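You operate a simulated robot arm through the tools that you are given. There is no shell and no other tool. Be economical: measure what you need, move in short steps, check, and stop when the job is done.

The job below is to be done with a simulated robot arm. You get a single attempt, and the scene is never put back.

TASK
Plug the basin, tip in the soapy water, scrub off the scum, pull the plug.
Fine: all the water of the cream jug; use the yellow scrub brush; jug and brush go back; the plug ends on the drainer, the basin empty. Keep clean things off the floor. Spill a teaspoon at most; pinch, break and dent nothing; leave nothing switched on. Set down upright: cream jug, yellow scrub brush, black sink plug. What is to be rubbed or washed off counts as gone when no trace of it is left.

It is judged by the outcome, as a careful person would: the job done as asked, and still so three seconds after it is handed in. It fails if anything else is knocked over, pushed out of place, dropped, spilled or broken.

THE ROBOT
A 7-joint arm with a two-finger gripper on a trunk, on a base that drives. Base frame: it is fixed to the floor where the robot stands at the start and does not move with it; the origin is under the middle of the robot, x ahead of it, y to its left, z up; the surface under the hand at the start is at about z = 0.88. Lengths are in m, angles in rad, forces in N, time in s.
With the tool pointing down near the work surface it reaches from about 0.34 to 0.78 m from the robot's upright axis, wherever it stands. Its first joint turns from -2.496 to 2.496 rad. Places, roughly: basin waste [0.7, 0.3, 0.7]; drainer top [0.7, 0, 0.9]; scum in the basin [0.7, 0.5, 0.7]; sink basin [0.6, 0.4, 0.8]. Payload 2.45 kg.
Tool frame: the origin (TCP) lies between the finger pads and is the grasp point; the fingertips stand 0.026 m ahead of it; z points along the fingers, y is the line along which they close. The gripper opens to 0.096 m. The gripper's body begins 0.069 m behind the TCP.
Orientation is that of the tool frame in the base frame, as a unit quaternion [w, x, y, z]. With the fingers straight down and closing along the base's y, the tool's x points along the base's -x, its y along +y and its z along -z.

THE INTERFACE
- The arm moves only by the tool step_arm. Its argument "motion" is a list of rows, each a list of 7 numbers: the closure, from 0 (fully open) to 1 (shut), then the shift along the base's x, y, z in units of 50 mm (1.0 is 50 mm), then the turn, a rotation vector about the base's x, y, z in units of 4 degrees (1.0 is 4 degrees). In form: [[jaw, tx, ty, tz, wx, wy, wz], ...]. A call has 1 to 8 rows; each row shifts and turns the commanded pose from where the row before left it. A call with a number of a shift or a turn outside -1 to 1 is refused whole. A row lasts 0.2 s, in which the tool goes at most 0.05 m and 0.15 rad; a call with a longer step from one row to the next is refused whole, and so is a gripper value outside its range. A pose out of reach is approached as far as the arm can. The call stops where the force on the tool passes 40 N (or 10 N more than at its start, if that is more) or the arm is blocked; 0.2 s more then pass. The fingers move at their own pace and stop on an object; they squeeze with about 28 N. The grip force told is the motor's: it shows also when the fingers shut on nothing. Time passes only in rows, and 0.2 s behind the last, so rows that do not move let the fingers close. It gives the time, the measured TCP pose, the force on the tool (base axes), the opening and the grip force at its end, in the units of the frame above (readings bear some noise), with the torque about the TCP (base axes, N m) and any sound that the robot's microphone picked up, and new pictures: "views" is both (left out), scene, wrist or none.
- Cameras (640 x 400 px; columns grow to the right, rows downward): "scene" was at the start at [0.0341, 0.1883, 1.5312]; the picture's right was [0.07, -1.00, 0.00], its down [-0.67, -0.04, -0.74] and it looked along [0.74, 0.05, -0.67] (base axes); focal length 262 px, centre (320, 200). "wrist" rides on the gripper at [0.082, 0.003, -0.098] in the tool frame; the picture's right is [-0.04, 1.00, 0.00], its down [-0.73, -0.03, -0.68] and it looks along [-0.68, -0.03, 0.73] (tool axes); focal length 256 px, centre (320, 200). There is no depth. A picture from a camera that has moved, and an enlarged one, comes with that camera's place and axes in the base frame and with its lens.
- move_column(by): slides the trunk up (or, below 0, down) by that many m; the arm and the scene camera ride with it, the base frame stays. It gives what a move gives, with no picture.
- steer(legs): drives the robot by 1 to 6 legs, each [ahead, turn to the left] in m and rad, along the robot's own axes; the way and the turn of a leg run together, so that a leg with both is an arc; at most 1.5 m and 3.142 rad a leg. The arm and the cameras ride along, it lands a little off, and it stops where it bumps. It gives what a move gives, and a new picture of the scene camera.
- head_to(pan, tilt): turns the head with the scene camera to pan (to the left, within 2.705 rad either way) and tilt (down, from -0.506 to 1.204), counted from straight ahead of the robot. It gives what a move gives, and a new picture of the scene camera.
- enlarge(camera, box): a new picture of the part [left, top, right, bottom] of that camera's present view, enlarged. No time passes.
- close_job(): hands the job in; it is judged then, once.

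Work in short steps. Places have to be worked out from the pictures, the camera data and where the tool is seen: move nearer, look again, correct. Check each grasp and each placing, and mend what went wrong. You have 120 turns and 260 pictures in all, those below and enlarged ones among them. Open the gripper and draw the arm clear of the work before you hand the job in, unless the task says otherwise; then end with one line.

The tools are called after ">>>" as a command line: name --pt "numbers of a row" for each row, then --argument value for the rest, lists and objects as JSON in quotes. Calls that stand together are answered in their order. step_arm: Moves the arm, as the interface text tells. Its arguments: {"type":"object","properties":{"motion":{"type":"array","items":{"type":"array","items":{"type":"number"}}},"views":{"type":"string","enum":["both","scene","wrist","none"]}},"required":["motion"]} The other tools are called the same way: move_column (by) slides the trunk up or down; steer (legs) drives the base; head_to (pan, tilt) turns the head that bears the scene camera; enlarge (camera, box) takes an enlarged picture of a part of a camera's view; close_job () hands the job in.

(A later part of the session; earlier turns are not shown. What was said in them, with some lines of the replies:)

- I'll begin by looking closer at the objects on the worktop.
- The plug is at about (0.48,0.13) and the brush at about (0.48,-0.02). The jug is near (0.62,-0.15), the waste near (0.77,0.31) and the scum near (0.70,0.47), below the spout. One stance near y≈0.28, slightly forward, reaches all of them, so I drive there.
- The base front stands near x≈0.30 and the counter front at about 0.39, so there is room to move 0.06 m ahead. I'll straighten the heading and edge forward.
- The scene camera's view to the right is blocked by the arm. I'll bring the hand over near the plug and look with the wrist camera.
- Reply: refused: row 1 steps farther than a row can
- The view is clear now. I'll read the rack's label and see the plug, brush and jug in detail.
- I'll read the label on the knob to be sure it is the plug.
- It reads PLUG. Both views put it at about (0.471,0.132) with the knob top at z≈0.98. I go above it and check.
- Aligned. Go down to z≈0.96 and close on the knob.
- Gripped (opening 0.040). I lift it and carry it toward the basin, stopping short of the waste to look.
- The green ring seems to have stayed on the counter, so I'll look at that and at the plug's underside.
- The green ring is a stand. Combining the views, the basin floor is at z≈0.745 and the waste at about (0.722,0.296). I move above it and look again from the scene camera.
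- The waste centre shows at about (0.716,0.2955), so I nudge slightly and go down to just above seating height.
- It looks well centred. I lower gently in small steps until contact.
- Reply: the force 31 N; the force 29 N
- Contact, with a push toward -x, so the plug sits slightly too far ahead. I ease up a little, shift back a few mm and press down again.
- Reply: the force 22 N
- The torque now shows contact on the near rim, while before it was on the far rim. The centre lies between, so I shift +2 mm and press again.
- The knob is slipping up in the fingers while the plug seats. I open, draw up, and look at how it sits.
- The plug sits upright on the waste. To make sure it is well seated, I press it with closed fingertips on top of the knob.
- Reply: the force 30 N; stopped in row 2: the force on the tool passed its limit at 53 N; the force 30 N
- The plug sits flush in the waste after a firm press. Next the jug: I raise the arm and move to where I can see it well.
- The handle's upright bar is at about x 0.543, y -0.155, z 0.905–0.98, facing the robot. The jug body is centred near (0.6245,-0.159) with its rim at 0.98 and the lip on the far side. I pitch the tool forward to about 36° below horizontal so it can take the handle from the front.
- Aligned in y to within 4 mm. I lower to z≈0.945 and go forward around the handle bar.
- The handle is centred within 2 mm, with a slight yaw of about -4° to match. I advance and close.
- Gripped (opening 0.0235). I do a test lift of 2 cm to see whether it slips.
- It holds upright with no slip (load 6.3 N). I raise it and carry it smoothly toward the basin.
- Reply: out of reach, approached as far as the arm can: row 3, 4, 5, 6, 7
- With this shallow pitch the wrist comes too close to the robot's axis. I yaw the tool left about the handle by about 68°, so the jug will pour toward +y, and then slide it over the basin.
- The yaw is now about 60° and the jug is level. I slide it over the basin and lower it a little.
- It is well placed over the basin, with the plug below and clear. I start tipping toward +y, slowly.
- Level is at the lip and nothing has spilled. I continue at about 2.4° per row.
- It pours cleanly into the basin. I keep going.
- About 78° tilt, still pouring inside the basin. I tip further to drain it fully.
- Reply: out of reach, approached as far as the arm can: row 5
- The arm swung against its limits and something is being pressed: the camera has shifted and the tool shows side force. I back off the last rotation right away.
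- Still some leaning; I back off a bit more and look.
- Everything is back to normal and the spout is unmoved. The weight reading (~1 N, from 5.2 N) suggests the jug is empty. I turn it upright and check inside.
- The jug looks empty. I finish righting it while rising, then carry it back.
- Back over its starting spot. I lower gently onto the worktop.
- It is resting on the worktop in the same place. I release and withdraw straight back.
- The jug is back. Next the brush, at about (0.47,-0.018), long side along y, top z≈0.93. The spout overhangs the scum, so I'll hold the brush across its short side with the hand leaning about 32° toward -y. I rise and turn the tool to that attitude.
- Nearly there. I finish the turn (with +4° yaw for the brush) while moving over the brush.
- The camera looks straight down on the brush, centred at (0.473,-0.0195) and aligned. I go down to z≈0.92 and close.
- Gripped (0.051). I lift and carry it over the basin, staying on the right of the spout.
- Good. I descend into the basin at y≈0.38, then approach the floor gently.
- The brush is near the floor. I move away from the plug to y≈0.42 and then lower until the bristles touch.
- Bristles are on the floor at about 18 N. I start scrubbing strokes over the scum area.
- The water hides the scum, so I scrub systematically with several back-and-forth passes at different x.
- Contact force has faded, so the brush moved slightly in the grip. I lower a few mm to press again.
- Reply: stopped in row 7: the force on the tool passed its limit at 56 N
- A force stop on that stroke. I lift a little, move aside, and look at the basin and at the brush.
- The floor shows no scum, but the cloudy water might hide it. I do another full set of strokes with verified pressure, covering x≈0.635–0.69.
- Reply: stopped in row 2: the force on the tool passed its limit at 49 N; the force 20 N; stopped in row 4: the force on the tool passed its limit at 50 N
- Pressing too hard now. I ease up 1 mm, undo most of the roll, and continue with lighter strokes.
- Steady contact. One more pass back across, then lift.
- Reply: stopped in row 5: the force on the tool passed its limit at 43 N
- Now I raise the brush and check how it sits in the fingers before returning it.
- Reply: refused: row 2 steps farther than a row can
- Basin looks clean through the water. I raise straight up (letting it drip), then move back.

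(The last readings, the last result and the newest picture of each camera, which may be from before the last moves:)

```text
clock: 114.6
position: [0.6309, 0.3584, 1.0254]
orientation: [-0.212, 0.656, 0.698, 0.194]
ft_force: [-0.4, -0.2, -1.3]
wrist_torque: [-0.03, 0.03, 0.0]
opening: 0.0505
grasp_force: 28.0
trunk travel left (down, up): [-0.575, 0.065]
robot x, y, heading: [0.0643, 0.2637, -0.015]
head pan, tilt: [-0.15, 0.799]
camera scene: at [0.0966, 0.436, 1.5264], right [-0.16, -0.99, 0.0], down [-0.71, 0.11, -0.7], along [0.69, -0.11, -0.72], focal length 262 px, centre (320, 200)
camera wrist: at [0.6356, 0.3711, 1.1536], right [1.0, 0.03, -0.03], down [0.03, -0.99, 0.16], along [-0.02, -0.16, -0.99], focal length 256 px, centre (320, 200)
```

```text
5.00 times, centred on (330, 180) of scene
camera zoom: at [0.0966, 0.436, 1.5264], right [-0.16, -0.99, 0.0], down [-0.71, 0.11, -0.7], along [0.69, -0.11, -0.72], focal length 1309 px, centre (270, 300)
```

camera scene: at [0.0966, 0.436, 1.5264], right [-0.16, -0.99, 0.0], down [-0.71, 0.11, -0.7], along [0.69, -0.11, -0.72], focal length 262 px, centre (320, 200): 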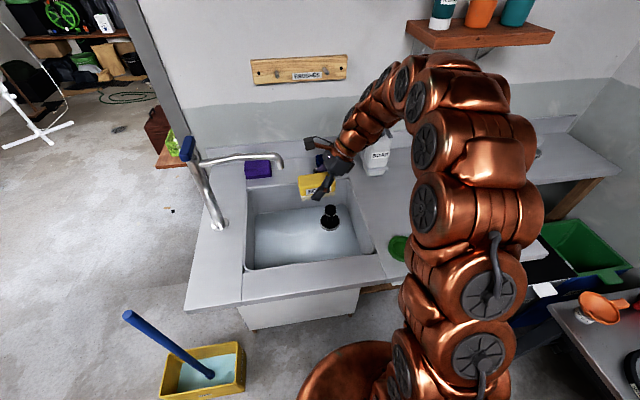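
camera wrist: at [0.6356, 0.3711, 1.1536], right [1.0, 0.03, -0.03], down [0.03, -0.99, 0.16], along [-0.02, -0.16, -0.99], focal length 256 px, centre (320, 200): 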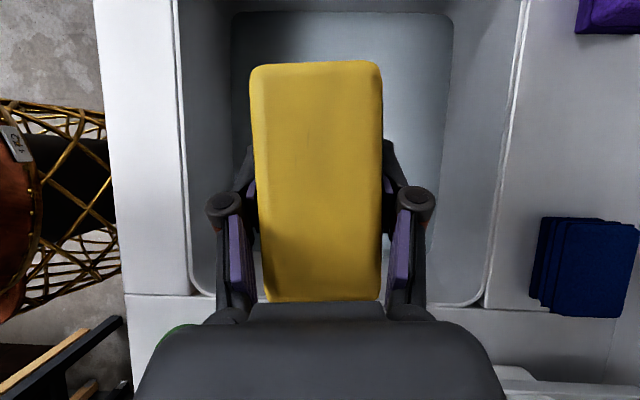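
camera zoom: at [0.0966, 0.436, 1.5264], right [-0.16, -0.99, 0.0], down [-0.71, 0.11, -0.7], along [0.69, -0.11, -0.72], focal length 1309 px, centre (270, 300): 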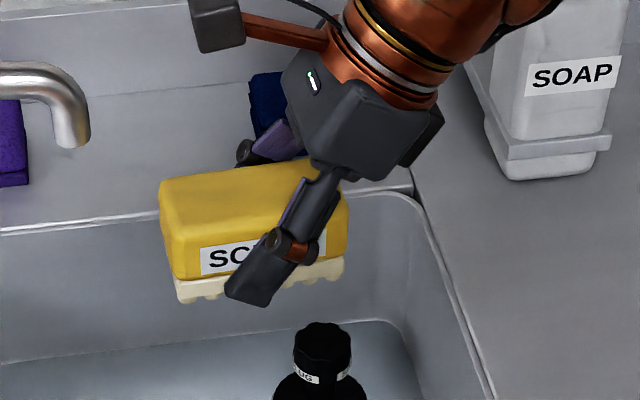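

The brush is still level in the grip, just a few mm higher. I carry it back to its starting spot.

>>> step_arm --pt "1 -0.3 -0.7 0 0 0 0" --pt "1 -0.32 -0.77 0 0 0 0" --pt "1 -0.32 -0.77 0 0 0 0" --pt "1 -0.32 -0.77 0 0 0 0" --pt "1 -0.32 -0.77 0 0 0 0" --pt "1 -0.32 -0.77 0 0 0 0" --pt "1 -0.32 -0.77 0 0 0 0" --pt "1 -0.32 -0.77 0 0 0 0" --views "none"

>>> step_arm --pt "1 -0.32 -0.77 0 0 0 0" --pt "1 -0.3 -0.7 0 0 0 0" --pt "1 0 0 -0.8 0 0 0" --pt "1 0 0 -0.7 0 0 0" --pt "1 0 0 -0.4 0 0 0" --pt "1 0 0 0 0 0 0" --views "wrist"

>>> enlarge --camera "scene" --box '[380, 160, 520, 280]'

```text
clock: 116.4
position: [0.5035, 0.0545, 1.0264]
orientation: [-0.213, 0.656, 0.697, 0.194]
ft_force: [-0.3, -0.2, -1.2]
wrist_torque: [-0.02, 0.0, 0.04]
opening: 0.0508
grasp_force: 27.9
trunk travel left (down, up): [-0.575, 0.065]
robot x, y, heading: [0.0642, 0.2672, -0.008]
head pan, tilt: [-0.15, 0.799]
```

```text
clock: 117.8
position: [0.4747, -0.0199, 0.9308]
orientation: [-0.213, 0.655, 0.698, 0.194]
ft_force: [1.1, 0.4, -1.0]
wrist_torque: [0.0, 0.01, -0.02]
opening: 0.0507
grasp_force: 27.8
trunk travel left (down, up): [-0.575, 0.065]
robot x, y, heading: [0.0682, 0.2679, -0.012]
head pan, tilt: [-0.15, 0.799]
camera wrist: at [0.4784, -0.0071, 1.0589], right [1.0, 0.03, -0.03], down [0.03, -0.99, 0.16], along [-0.02, -0.16, -0.99], focal length 256 px, centre (320, 200)
```

wrist: 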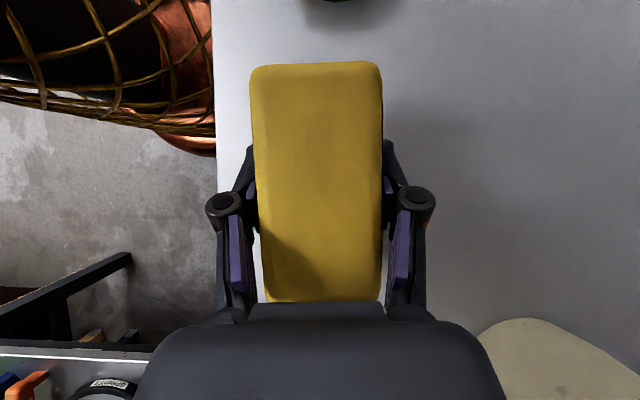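

```text
3.33 times, centred on (450, 220) of scene
camera zoom: at [0.0966, 0.4357, 1.5264], right [-0.16, -0.99, 0.0], down [-0.71, 0.11, -0.7], along [0.69, -0.11, -0.72], focal length 873 px, centre (-113, 133)
```

zoom: 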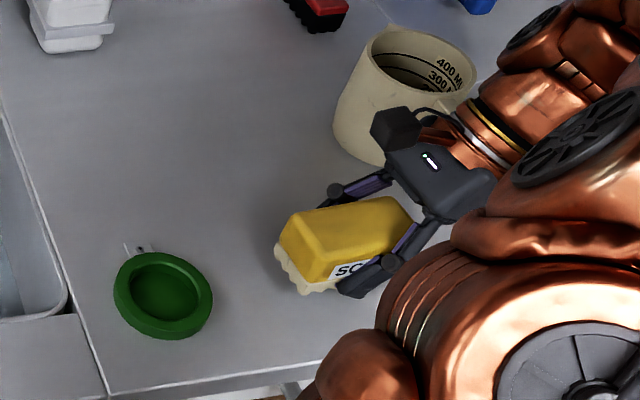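

>>> step_arm --pt "1 -0.05 0 -0.2 0 0 0" --pt "1 0 0 -0.08 0 0 0" --pt "1 0 0 -0.06 0 0 0" --pt "1 0 0 -0.06 0 0 0" --pt "1 0 0 0 0 0 0" --views "none"

```text
clock: 119.0
position: [0.4723, -0.0199, 0.9112]
orientation: [-0.212, 0.656, 0.698, 0.194]
ft_force: [-0.1, 0.3, -1.0]
wrist_torque: [-0.01, 0.01, 0.02]
opening: 0.0507
grasp_force: 28.2
trunk travel left (down, up): [-0.575, 0.065]
robot x, y, heading: [0.0634, 0.2659, -0.01]
head pan, tilt: [-0.15, 0.799]
```

>>> step_arm --pt "1 0 0 -0.05 0 0 0" --pt "1 0 0 -0.03 0 0 0" --pt "1 0 0 0 0 0 0" --views "none"

```text
clock: 119.8
position: [0.4709, -0.0186, 0.9069]
orientation: [-0.212, 0.656, 0.698, 0.194]
ft_force: [0.2, -1.1, -0.6]
wrist_torque: [0.0, 0.02, 0.01]
opening: 0.0503
grasp_force: 27.9
trunk travel left (down, up): [-0.575, 0.065]
robot x, y, heading: [0.0637, 0.2646, -0.011]
head pan, tilt: [-0.15, 0.799]
```

>>> enlarge --camera "scene" --box '[410, 210, 490, 260]'

>>> step_arm --pt "1 0 0 -0.03 0 0 0" --pt "1 0 0 0 0 0 0" --views "none"

```text
8.00 times, centred on (450, 235) of scene
camera zoom: at [0.0966, 0.4358, 1.5264], right [-0.16, -0.99, 0.0], down [-0.71, 0.11, -0.7], along [0.69, -0.11, -0.72], focal length 2094 px, centre (-720, -80)
```

zoom: 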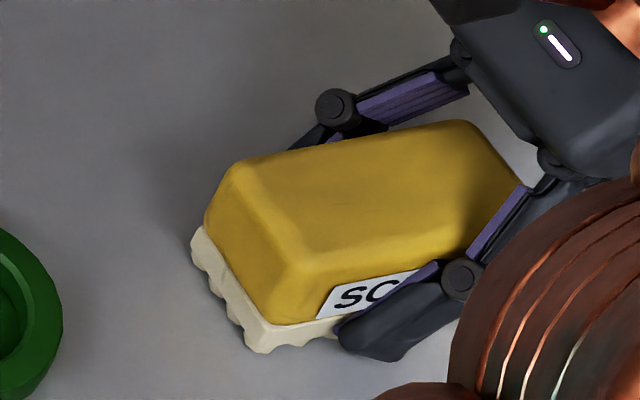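

```text
clock: 120.4
position: [0.4706, -0.0182, 0.9075]
orientation: [-0.212, 0.656, 0.698, 0.195]
ft_force: [-1.3, -0.3, 19.9]
wrist_torque: [-0.01, -0.56, 0.11]
opening: 0.0507
grasp_force: 27.8
trunk travel left (down, up): [-0.575, 0.065]
robot x, y, heading: [0.0641, 0.2631, -0.011]
head pan, tilt: [-0.15, 0.799]
```

Contact. I ease off 1 mm, release, and retreat along the tool's axis.

>>> step_arm --pt "1 0 0 0.02 0 0 0" --pt "0.4 0 0 0 0 0 0" --pt "0.2 0 0 0 0 0 0" --pt "0 0 0 0 0 0 0" --pt "0 0 0 0.1 0 0 0" --pt "0 0 -0.3 0.5 0 0 0" --pt "0 0 -0.4 0.8 0 0 0" --pt "0 0 0 0.9 0 0 0" --views "both"

>>> enlarge --camera "scene" --box '[380, 160, 520, 280]'

```text
clock: 122.2
position: [0.4713, -0.0557, 1.0213]
orientation: [-0.211, 0.657, 0.698, 0.194]
ft_force: [0.0, -0.7, 0.5]
wrist_torque: [0.02, 0.0, 0.02]
opening: 0.0961
grasp_force: 0.0
trunk travel left (down, up): [-0.575, 0.065]
robot x, y, heading: [0.0627, 0.2646, -0.011]
head pan, tilt: [-0.15, 0.799]
camera scene: at [0.0967, 0.4355, 1.5265], right [-0.16, -0.99, 0.0], down [-0.71, 0.11, -0.7], along [0.69, -0.11, -0.72], focal length 262 px, centre (320, 200)
camera wrist: at [0.4753, -0.0421, 1.1486], right [1.0, 0.03, -0.03], down [0.03, -0.99, 0.16], along [-0.02, -0.16, -0.99], focal length 256 px, centre (320, 200)
```

scene: 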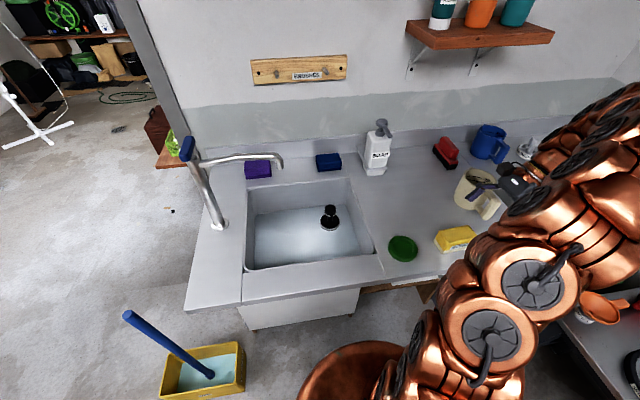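
wrist: 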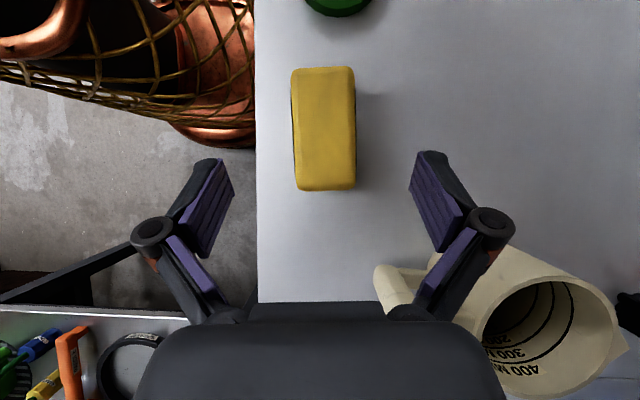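

```text
3.33 times, centred on (450, 220) of scene
camera zoom: at [0.0967, 0.4355, 1.5265], right [-0.16, -0.99, 0.0], down [-0.71, 0.11, -0.7], along [0.69, -0.11, -0.72], focal length 873 px, centre (-113, 133)
```

zoom: 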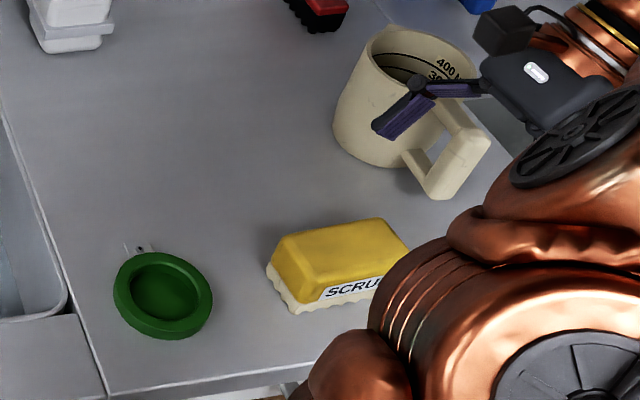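

Brush and jug are both back and upright. Now the plug: I make the tool vertical while moving over the basin.

>>> step_arm --pt "0 0 0.3 0.5 0 0 0" --pt "0 0.3 0.7 0 -1 0 0" --pt "0 0.5 0.8 0 -1 0 0" --pt "0 0.5 0.8 0 -1 0 0" --pt "0 0.5 0.8 0 -1 0 0" --pt "0 0.5 0.8 0 -1 0 0" --pt "0 0.5 0.8 0 -1 0 0" --pt "0 0.5 0.8 0 -1 0 0" --views "none"

>>> step_arm --pt "0 0.5 0.5 0 -1 0 1" --pt "0 0.5 0.3 0 -0.6 0 1" --pt "0 0 0 0 0 0 1" --pt "0 0 0 0 0 0 1" --pt "0 0 0 0 0 0 1" --pt "0 0 0 0 0 0 1" --pt "0 0 0 0 0 0 1" --pt "0 0 0 0 0 0 1" --views "both"

```text
clock: 124.0
position: [0.6373, 0.2349, 1.0462]
orientation: [-0.046, 0.689, 0.723, 0.02]
ft_force: [-0.5, -0.9, -0.1]
wrist_torque: [0.02, -0.04, -0.02]
opening: 0.0961
grasp_force: 0.0
trunk travel left (down, up): [-0.575, 0.065]
robot x, y, heading: [0.0687, 0.264, -0.007]
head pan, tilt: [-0.15, 0.799]
```

```text
clock: 125.8
position: [0.685, 0.2756, 1.0473]
orientation: [-0.004, 0.462, 0.886, -0.024]
ft_force: [-0.1, -0.3, 0.6]
wrist_torque: [0.0, -0.02, 0.02]
opening: 0.0959
grasp_force: 0.2
trunk travel left (down, up): [-0.575, 0.065]
robot x, y, heading: [0.0647, 0.2666, -0.012]
head pan, tilt: [-0.15, 0.799]
camera scene: at [0.0966, 0.4361, 1.5264], right [-0.16, -0.99, 0.0], down [-0.71, 0.11, -0.7], along [0.69, -0.11, -0.72], focal length 262 px, centre (320, 200)
camera wrist: at [0.6463, 0.3468, 1.1441], right [0.84, 0.54, -0.05], down [0.42, -0.59, 0.69], along [0.34, -0.6, -0.72], focal length 256 px, centre (320, 200)
```

scene: 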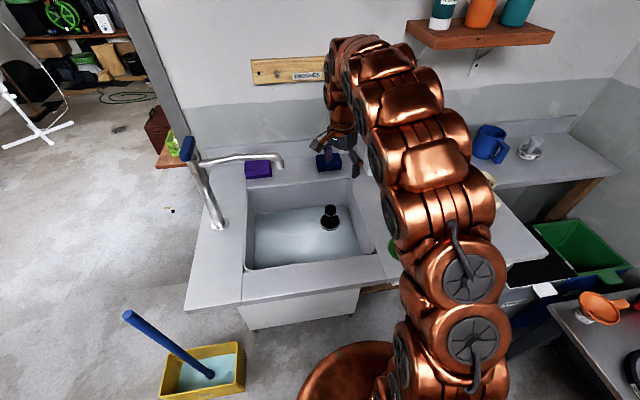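
wrist: 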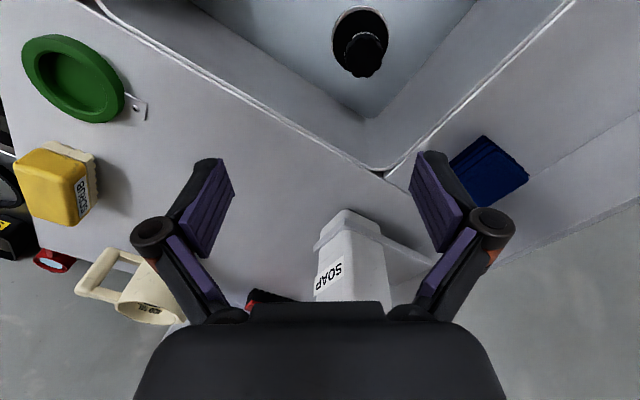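

The knob is near (0.719,0.298). I move above and lower to z≈0.81.

>>> step_arm --pt "0 0.33 0.21 0 0 0 0" --pt "0 0.33 0.21 0 0 0 0" --pt "0 0 0 -0.9 0 0 0" --pt "0 0 0 -0.9 0 0 0" --pt "0 0 0 -0.9 0 0 0" --pt "0 0 0 0 0 0 0" --views "wrist"

>>> enlarge --camera "scene" --box '[280, 150, 400, 250]'

```text
clock: 127.2
position: [0.7182, 0.2964, 0.9122]
orientation: [-0.004, 0.463, 0.886, -0.025]
ft_force: [0.4, 0.3, -0.1]
wrist_torque: [-0.01, 0.0, 0.01]
opening: 0.0958
grasp_force: 0.1
trunk travel left (down, up): [-0.575, 0.065]
robot x, y, heading: [0.061, 0.2669, -0.011]
head pan, tilt: [-0.15, 0.799]
camera wrist: at [0.6786, 0.3676, 1.0095], right [0.84, 0.54, -0.05], down [0.42, -0.59, 0.69], along [0.34, -0.6, -0.72], focal length 256 px, centre (320, 200)
```

wrist: 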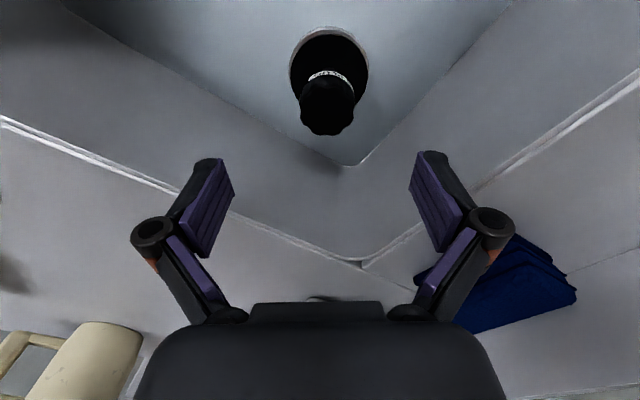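

```text
4.00 times, centred on (340, 200) of scene
camera zoom: at [0.0966, 0.4361, 1.5264], right [-0.16, -0.99, 0.0], down [-0.71, 0.11, -0.7], along [0.69, -0.11, -0.72], focal length 1047 px, centre (240, 200)
```

zoom: 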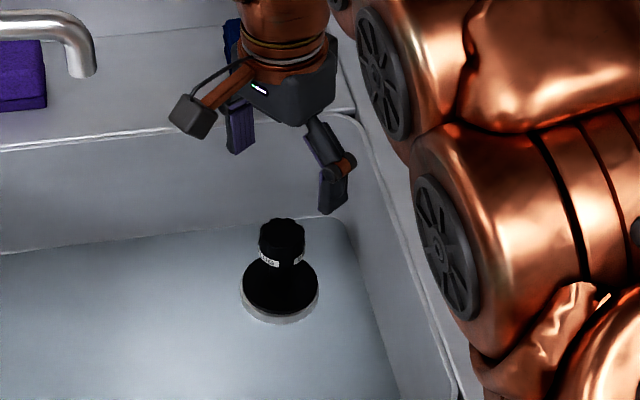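

>>> step_arm --pt "0 0.05 0.03 -0.8 0 0 0" --pt "0 0 0 -0.7 0 0 0" --pt "0 0 0 -0.58 0 0 0" --pt "0 0 0 0 0 0 0" --views "none"

>>> step_arm --pt "1 0 0 0 0 0 0" --pt "1 0 0 0 0 0 0" --pt "1 0 0 0 0 0 0" --pt "1 0 0 0 0 0 0" --views "wrist"

```text
clock: 128.2
position: [0.7211, 0.2978, 0.807]
orientation: [-0.005, 0.463, 0.886, -0.025]
ft_force: [0.0, 0.2, 0.0]
wrist_torque: [-0.02, 0.0, 0.01]
opening: 0.0958
grasp_force: 0.2
trunk travel left (down, up): [-0.575, 0.065]
robot x, y, heading: [0.0644, 0.2647, -0.01]
head pan, tilt: [-0.15, 0.799]
```

```text
clock: 129.2
position: [0.7203, 0.297, 0.8094]
orientation: [-0.004, 0.463, 0.886, -0.025]
ft_force: [-8.0, -4.1, 6.5]
wrist_torque: [-0.02, 0.0, 0.03]
opening: 0.0395
grasp_force: 28.1
trunk travel left (down, up): [-0.575, 0.065]
robot x, y, heading: [0.0643, 0.2672, -0.014]
head pan, tilt: [-0.15, 0.799]
camera wrist: at [0.6807, 0.3688, 0.9056], right [0.84, 0.54, -0.05], down [0.42, -0.59, 0.69], along [0.34, -0.6, -0.72], focal length 256 px, centre (320, 200)
```

wrist: 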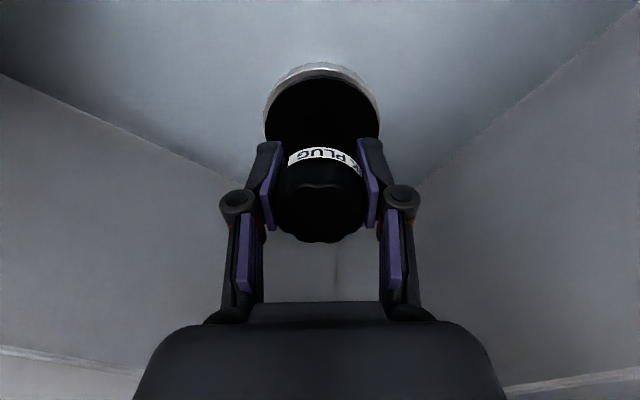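

Knob gripped. I relax the side load and pull straight up slowly.

>>> step_arm --pt "1 -0.03 -0.015 0.05 0 0 0" --pt "1 0 0 0.1 0 0 0" --pt "1 0 0 0.2 0 0 0" --pt "1 0 0 0.3 0 0 0" --pt "1 0 0 0.3 0 0 0" --pt "1 0 0 0 0 0 0" --views "scene"

>>> enlarge --camera "scene" --box '[240, 150, 400, 270]'

```text
clock: 130.6
position: [0.7202, 0.2972, 0.8565]
orientation: [-0.004, 0.463, 0.886, -0.025]
ft_force: [-0.4, -0.1, -0.1]
wrist_torque: [0.01, 0.01, 0.02]
opening: 0.0397
grasp_force: 27.8
trunk travel left (down, up): [-0.575, 0.065]
robot x, y, heading: [0.0651, 0.2682, -0.009]
head pan, tilt: [-0.15, 0.799]
camera scene: at [0.0966, 0.4361, 1.5264], right [-0.16, -0.99, 0.0], down [-0.71, 0.11, -0.7], along [0.69, -0.11, -0.72], focal length 262 px, centre (320, 200)
```

scene: 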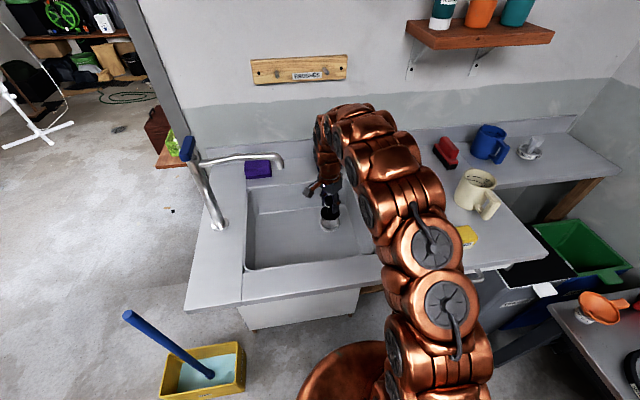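

```text
3.33 times, centred on (320, 210) of scene
camera zoom: at [0.0966, 0.4361, 1.5264], right [-0.16, -0.99, 0.0], down [-0.71, 0.11, -0.7], along [0.69, -0.11, -0.72], focal length 873 px, centre (320, 167)
```

zoom: 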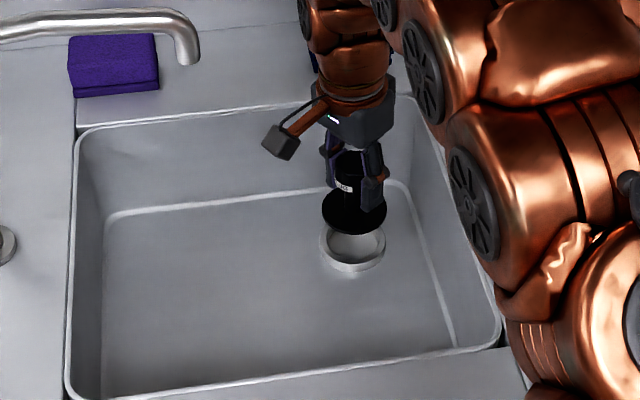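

The water has drained and the floor looks clean. I check closely for any trace of scum.

>>> enlarge --camera "scene" --box '[250, 205, 340, 268]'

```text
6.35 times, centred on (295, 236) of scene
camera zoom: at [0.0966, 0.4361, 1.5264], right [-0.16, -0.99, 0.0], down [-0.71, 0.11, -0.7], along [0.69, -0.11, -0.72], focal length 1662 px, centre (479, -32)
```

zoom: 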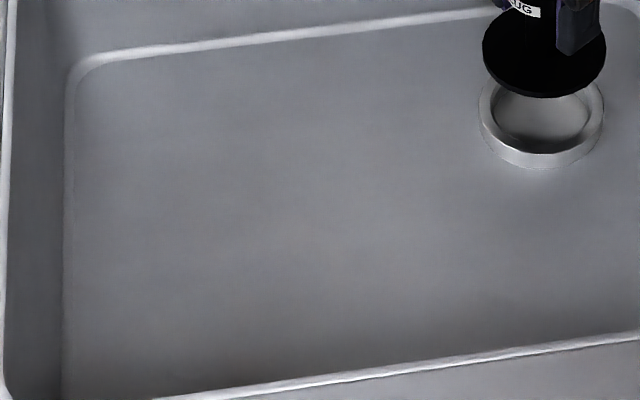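

The basin is clean and empty. I lift the plug, let it drip a moment over the basin, and carry it to a free spot on the drainer at about (0.66,0.06).

>>> step_arm --pt "1 0 0 0.5 0 0 0" --pt "1 0 0 0 0 0 0" --pt "1 0 0 0 0 0 0" --pt "1 0 0 0 0 0 0" --pt "1 0 0 0.9 0 0 0" --pt "1 0 0 0.9 0 0 0" --pt "1 0 0 0.9 0 0 0" --pt "1 0 0 0.9 0 0 0" --views "none"

>>> step_arm --pt "1 -0.2 -0.7 0 0 0 0" --pt "1 -0.2 -0.8 0 0 0 0" --pt "1 -0.2 -0.8 0 0 0 0" --pt "1 -0.2 -0.8 0 0 0 0" --pt "1 -0.2 -0.8 0 0 0 0" --pt "1 -0.2 -0.8 0 0 0 0" --pt "1 0 0 -0.5 0 0 0" --pt "1 0 0 0 0 0 0" --views "both"

>>> enlarge --camera "scene" --box '[360, 130, 500, 250]'

```text
clock: 132.4
position: [0.7215, 0.2966, 1.0614]
orientation: [-0.005, 0.463, 0.886, -0.026]
ft_force: [0.2, -0.1, -0.5]
wrist_torque: [0.03, 0.03, 0.03]
opening: 0.0397
grasp_force: 28.1
trunk travel left (down, up): [-0.575, 0.065]
robot x, y, heading: [0.0631, 0.2635, -0.011]
head pan, tilt: [-0.15, 0.799]
```

```text
clock: 134.2
position: [0.661, 0.0608, 1.036]
orientation: [-0.005, 0.463, 0.886, -0.026]
ft_force: [0.2, 0.8, -0.3]
wrist_torque: [0.02, 0.01, -0.02]
opening: 0.0396
grasp_force: 27.9
trunk travel left (down, up): [-0.575, 0.065]
robot x, y, heading: [0.0648, 0.2597, -0.015]
head pan, tilt: [-0.15, 0.799]
camera scene: at [0.0966, 0.4358, 1.5264], right [-0.16, -0.99, 0.0], down [-0.71, 0.11, -0.7], along [0.69, -0.11, -0.72], focal length 262 px, centre (320, 200)
camera wrist: at [0.6206, 0.1333, 1.1333], right [0.84, 0.54, -0.05], down [0.42, -0.59, 0.69], along [0.34, -0.6, -0.72], focal length 256 px, centre (320, 200)
```

scene: 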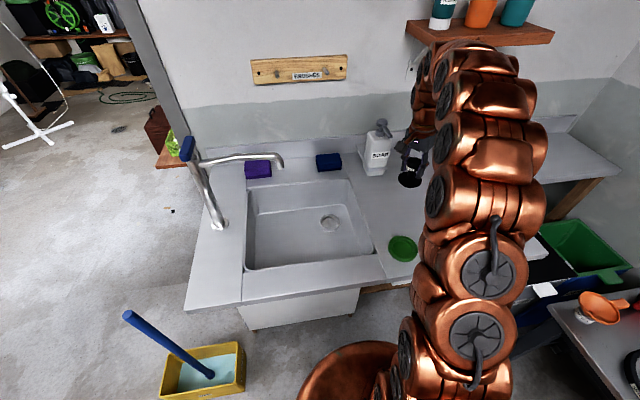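
wrist: 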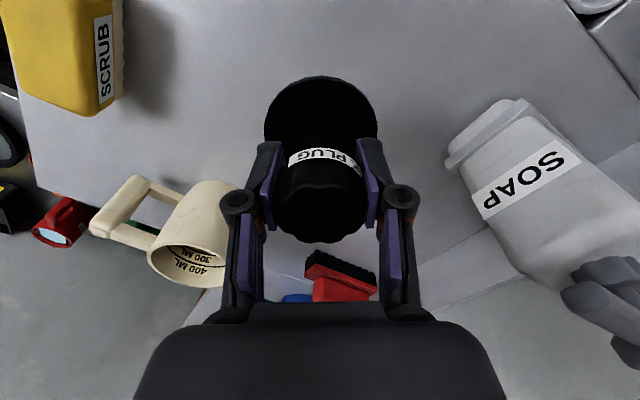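

```text
3.33 times, centred on (430, 190) of scene
camera zoom: at [0.0966, 0.4358, 1.5264], right [-0.16, -0.99, 0.0], down [-0.71, 0.11, -0.7], along [0.69, -0.11, -0.72], focal length 873 px, centre (-47, 233)
```

zoom: 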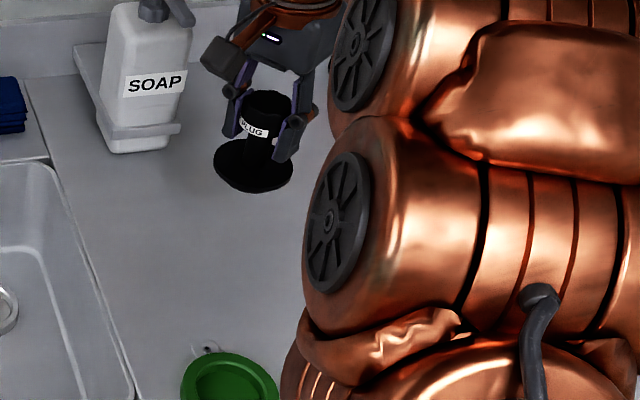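

Spot is clear. I lower gently until contact.

>>> step_arm --pt "1 0 0 -0.7 0 0 0" --pt "1 0 0 -0.6 0 0 0" --pt "1 0 0 -0.2 0 0 0" --pt "1 0 0 -0.1 0 0 0" --pt "1 0 0 -0.06 0 0 0" --pt "1 0 0 0 0 0 0" --views "none"

>>> step_arm --pt "1 0 0 -0.06 0 0 0" --pt "1 0 0 -0.06 0 0 0" --pt "1 0 0 0 0 0 0" --views "wrist"

```text
clock: 135.6
position: [0.6605, 0.0624, 0.951]
orientation: [-0.005, 0.463, 0.886, -0.025]
ft_force: [-0.3, 0.5, -0.7]
wrist_torque: [0.02, -0.03, -0.01]
opening: 0.0393
grasp_force: 27.9
trunk travel left (down, up): [-0.575, 0.065]
robot x, y, heading: [0.0644, 0.2667, -0.007]
head pan, tilt: [-0.15, 0.799]
```

```text
clock: 136.4
position: [0.6601, 0.063, 0.9456]
orientation: [-0.005, 0.463, 0.886, -0.025]
ft_force: [-0.5, -0.5, -0.3]
wrist_torque: [-0.01, -0.02, 0.0]
opening: 0.0396
grasp_force: 28.4
trunk travel left (down, up): [-0.575, 0.065]
robot x, y, heading: [0.0663, 0.2651, -0.014]
head pan, tilt: [-0.15, 0.799]
camera wrist: at [0.6209, 0.1337, 1.0439], right [0.84, 0.54, -0.05], down [0.42, -0.59, 0.69], along [0.34, -0.6, -0.72], focal length 256 px, centre (320, 200)
```

wrist: 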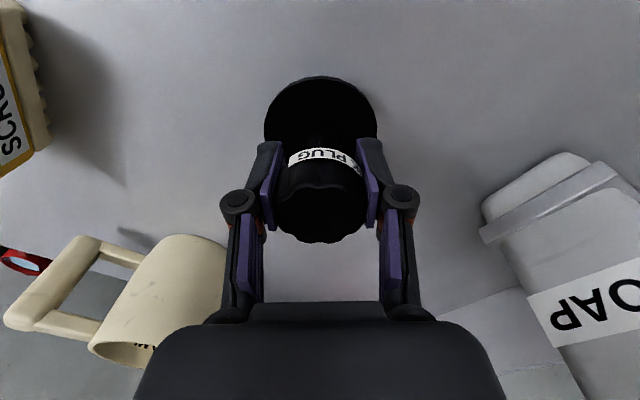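

>>> step_arm --pt "1 0 0 -0.06 0 0 0" --pt "1 0 0 -0.06 0 0 0" --pt "1 0 0 0 0 0 0" --views "none"

>>> step_arm --pt "1 0 0 -0.06 0 0 0" --pt "1 0 0 0 0 0 0" --views "none"

>>> enlarge --camera "scene" --box '[370, 140, 450, 210]'

```text
clock: 137.2
position: [0.6594, 0.0606, 0.9427]
orientation: [-0.003, 0.463, 0.886, -0.025]
ft_force: [-8.1, -7.5, 30.2]
wrist_torque: [-0.07, -0.03, 0.02]
opening: 0.04
grasp_force: 28.5
trunk travel left (down, up): [-0.575, 0.065]
robot x, y, heading: [0.0629, 0.2658, -0.011]
head pan, tilt: [-0.15, 0.799]
```

```text
clock: 137.8
position: [0.6582, 0.0629, 0.9384]
orientation: [-0.005, 0.463, 0.886, -0.024]
ft_force: [-9.0, -7.9, 28.4]
wrist_torque: [-0.12, 0.09, 0.03]
opening: 0.0397
grasp_force: 27.6
trunk travel left (down, up): [-0.575, 0.065]
robot x, y, heading: [0.0653, 0.2637, -0.014]
head pan, tilt: [-0.15, 0.799]
```

```text
5.71 times, centred on (410, 175) of scene
camera zoom: at [0.0946, 0.4358, 1.5265], right [-0.16, -0.99, 0.0], down [-0.71, 0.11, -0.7], along [0.69, -0.11, -0.72], focal length 1496 px, centre (-194, 343)
```

zoom: 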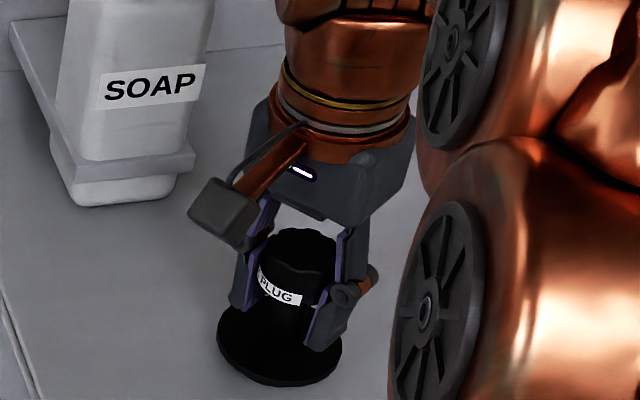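

It is down on the drainer. I ease up 3 mm to take the load off, open, and rise straight up.

>>> step_arm --pt "1 0 0 0.06 0 0 0" --pt "0.5 0 0 0 0 0 0" --pt "0 0 0 0 0 0 0" --pt "0 0 0 0 0 0 0" --pt "0 0 0 0 0 0 0" --pt "0 0 0 0.5 0 0 0" --pt "0 0 0 0.9 0 0 0" --pt "0 0 0 0.9 0 0 0" --views "both"

>>> step_arm --pt "0 -0.3 0 0.9 0 0 0" --pt "0 -0.5 0.3 0.7 0 0 0" --pt "0 -0.6 0.3 0 0 0 0" --pt "0 -0.6 0.3 0 0 0 0" --pt "0 -0.6 0.3 0 0 0 0" --pt "0 0 0 0 0 0 0" --views "both"

```text
clock: 139.6
position: [0.6599, 0.063, 1.053]
orientation: [-0.005, 0.463, 0.886, -0.025]
ft_force: [0.1, 0.0, -0.1]
wrist_torque: [0.01, 0.04, 0.01]
opening: 0.096
grasp_force: 0.0
trunk travel left (down, up): [-0.575, 0.065]
robot x, y, heading: [0.0622, 0.2675, -0.009]
head pan, tilt: [-0.15, 0.799]
camera scene: at [0.0969, 0.4358, 1.5264], right [-0.16, -0.99, 0.0], down [-0.71, 0.11, -0.7], along [0.69, -0.11, -0.72], focal length 262 px, centre (320, 200)
camera wrist: at [0.6206, 0.1336, 1.1515], right [0.84, 0.54, -0.05], down [0.42, -0.59, 0.69], along [0.34, -0.6, -0.72], focal length 256 px, centre (320, 200)
```

scene: 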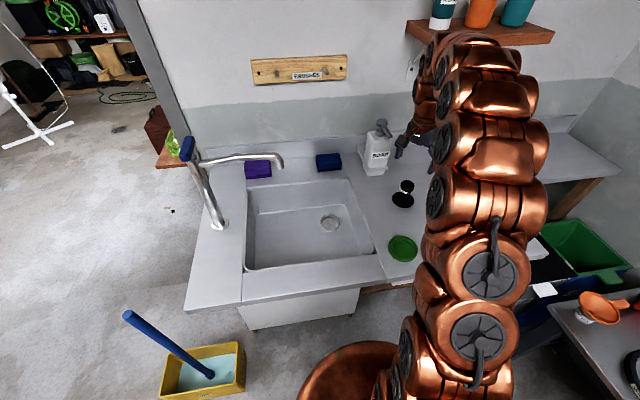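
wrist: 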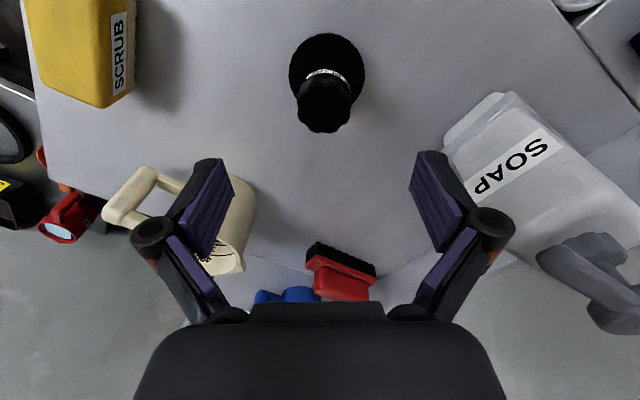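

```text
clock: 141.0
position: [0.5296, 0.1234, 1.1353]
orientation: [-0.004, 0.464, 0.886, -0.024]
ft_force: [0.3, 0.0, 0.6]
wrist_torque: [0.0, 0.01, 0.0]
opening: 0.0957
grasp_force: 0.1
trunk travel left (down, up): [-0.575, 0.065]
robot x, y, heading: [0.0654, 0.2658, -0.011]
head pan, tilt: [-0.15, 0.799]
camera scene: at [0.0964, 0.436, 1.5264], right [-0.16, -0.99, 0.0], down [-0.71, 0.11, -0.7], along [0.69, -0.11, -0.72], focal length 262 px, centre (320, 200)
camera wrist: at [0.4901, 0.1947, 1.2331], right [0.84, 0.54, -0.05], down [0.42, -0.59, 0.69], along [0.34, -0.6, -0.72], focal length 256 px, centre (320, 200)
```

scene: 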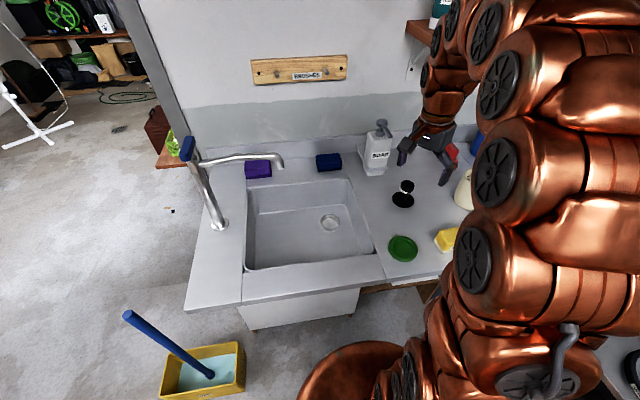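
wrist: 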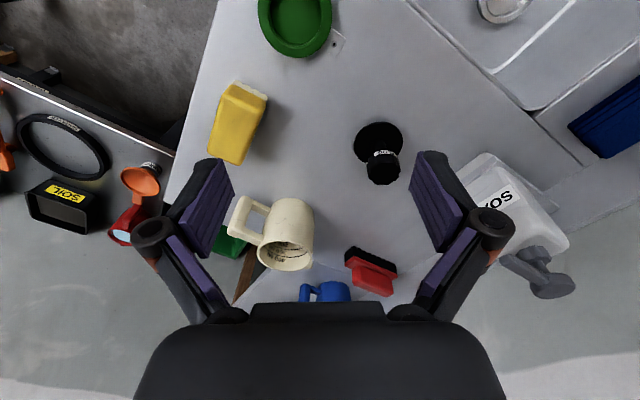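

Everything is in place. I take a last look at the basin, the plug and inside the jug.

>>> enlarge --camera "scene" --box '[180, 130, 440, 290]'

>>> enlarge --camera "wrist" --box '[190, 60, 430, 300]'

```text
2.46 times, centred on (310, 210) of scene
camera zoom: at [0.0964, 0.436, 1.5264], right [-0.16, -0.99, 0.0], down [-0.71, 0.11, -0.7], along [0.69, -0.11, -0.72], focal length 644 px, centre (345, 175)
```

zoom: 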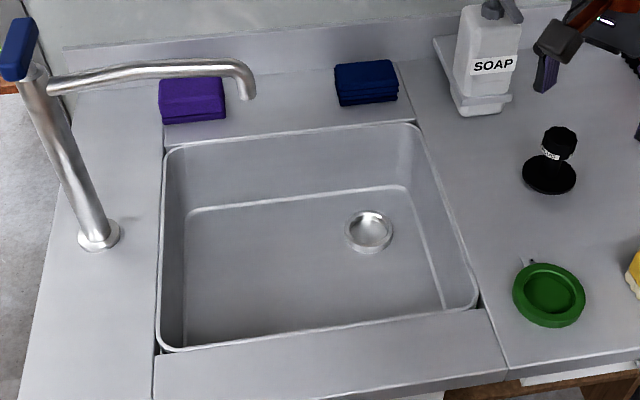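

```text
1.67 times, centred on (310, 180) of wrist
camera zoom: at [0.4901, 0.1947, 1.2331], right [0.84, 0.54, -0.05], down [0.42, -0.59, 0.69], along [0.34, -0.6, -0.72], focal length 427 px, centre (337, 233)
```

zoom: 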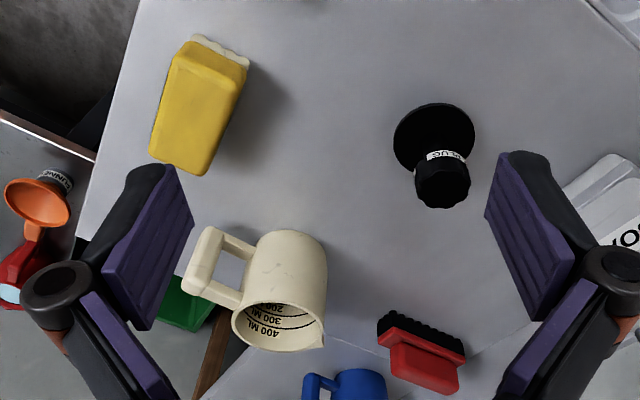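

The basin is clean and empty, the plug stands upright on the drainer, and the jug (empty) and brush are back upright. The gripper is open and clear, so I hand the job in.

>>> close_job

```text
The job is handed in.
```

The job is done and handed in: I plugged the basin, poured in all the jug's soapy water, scrubbed off the scum with the yellow brush and drained it; the jug and brush are back in place and the plug stands upright on the drainer.
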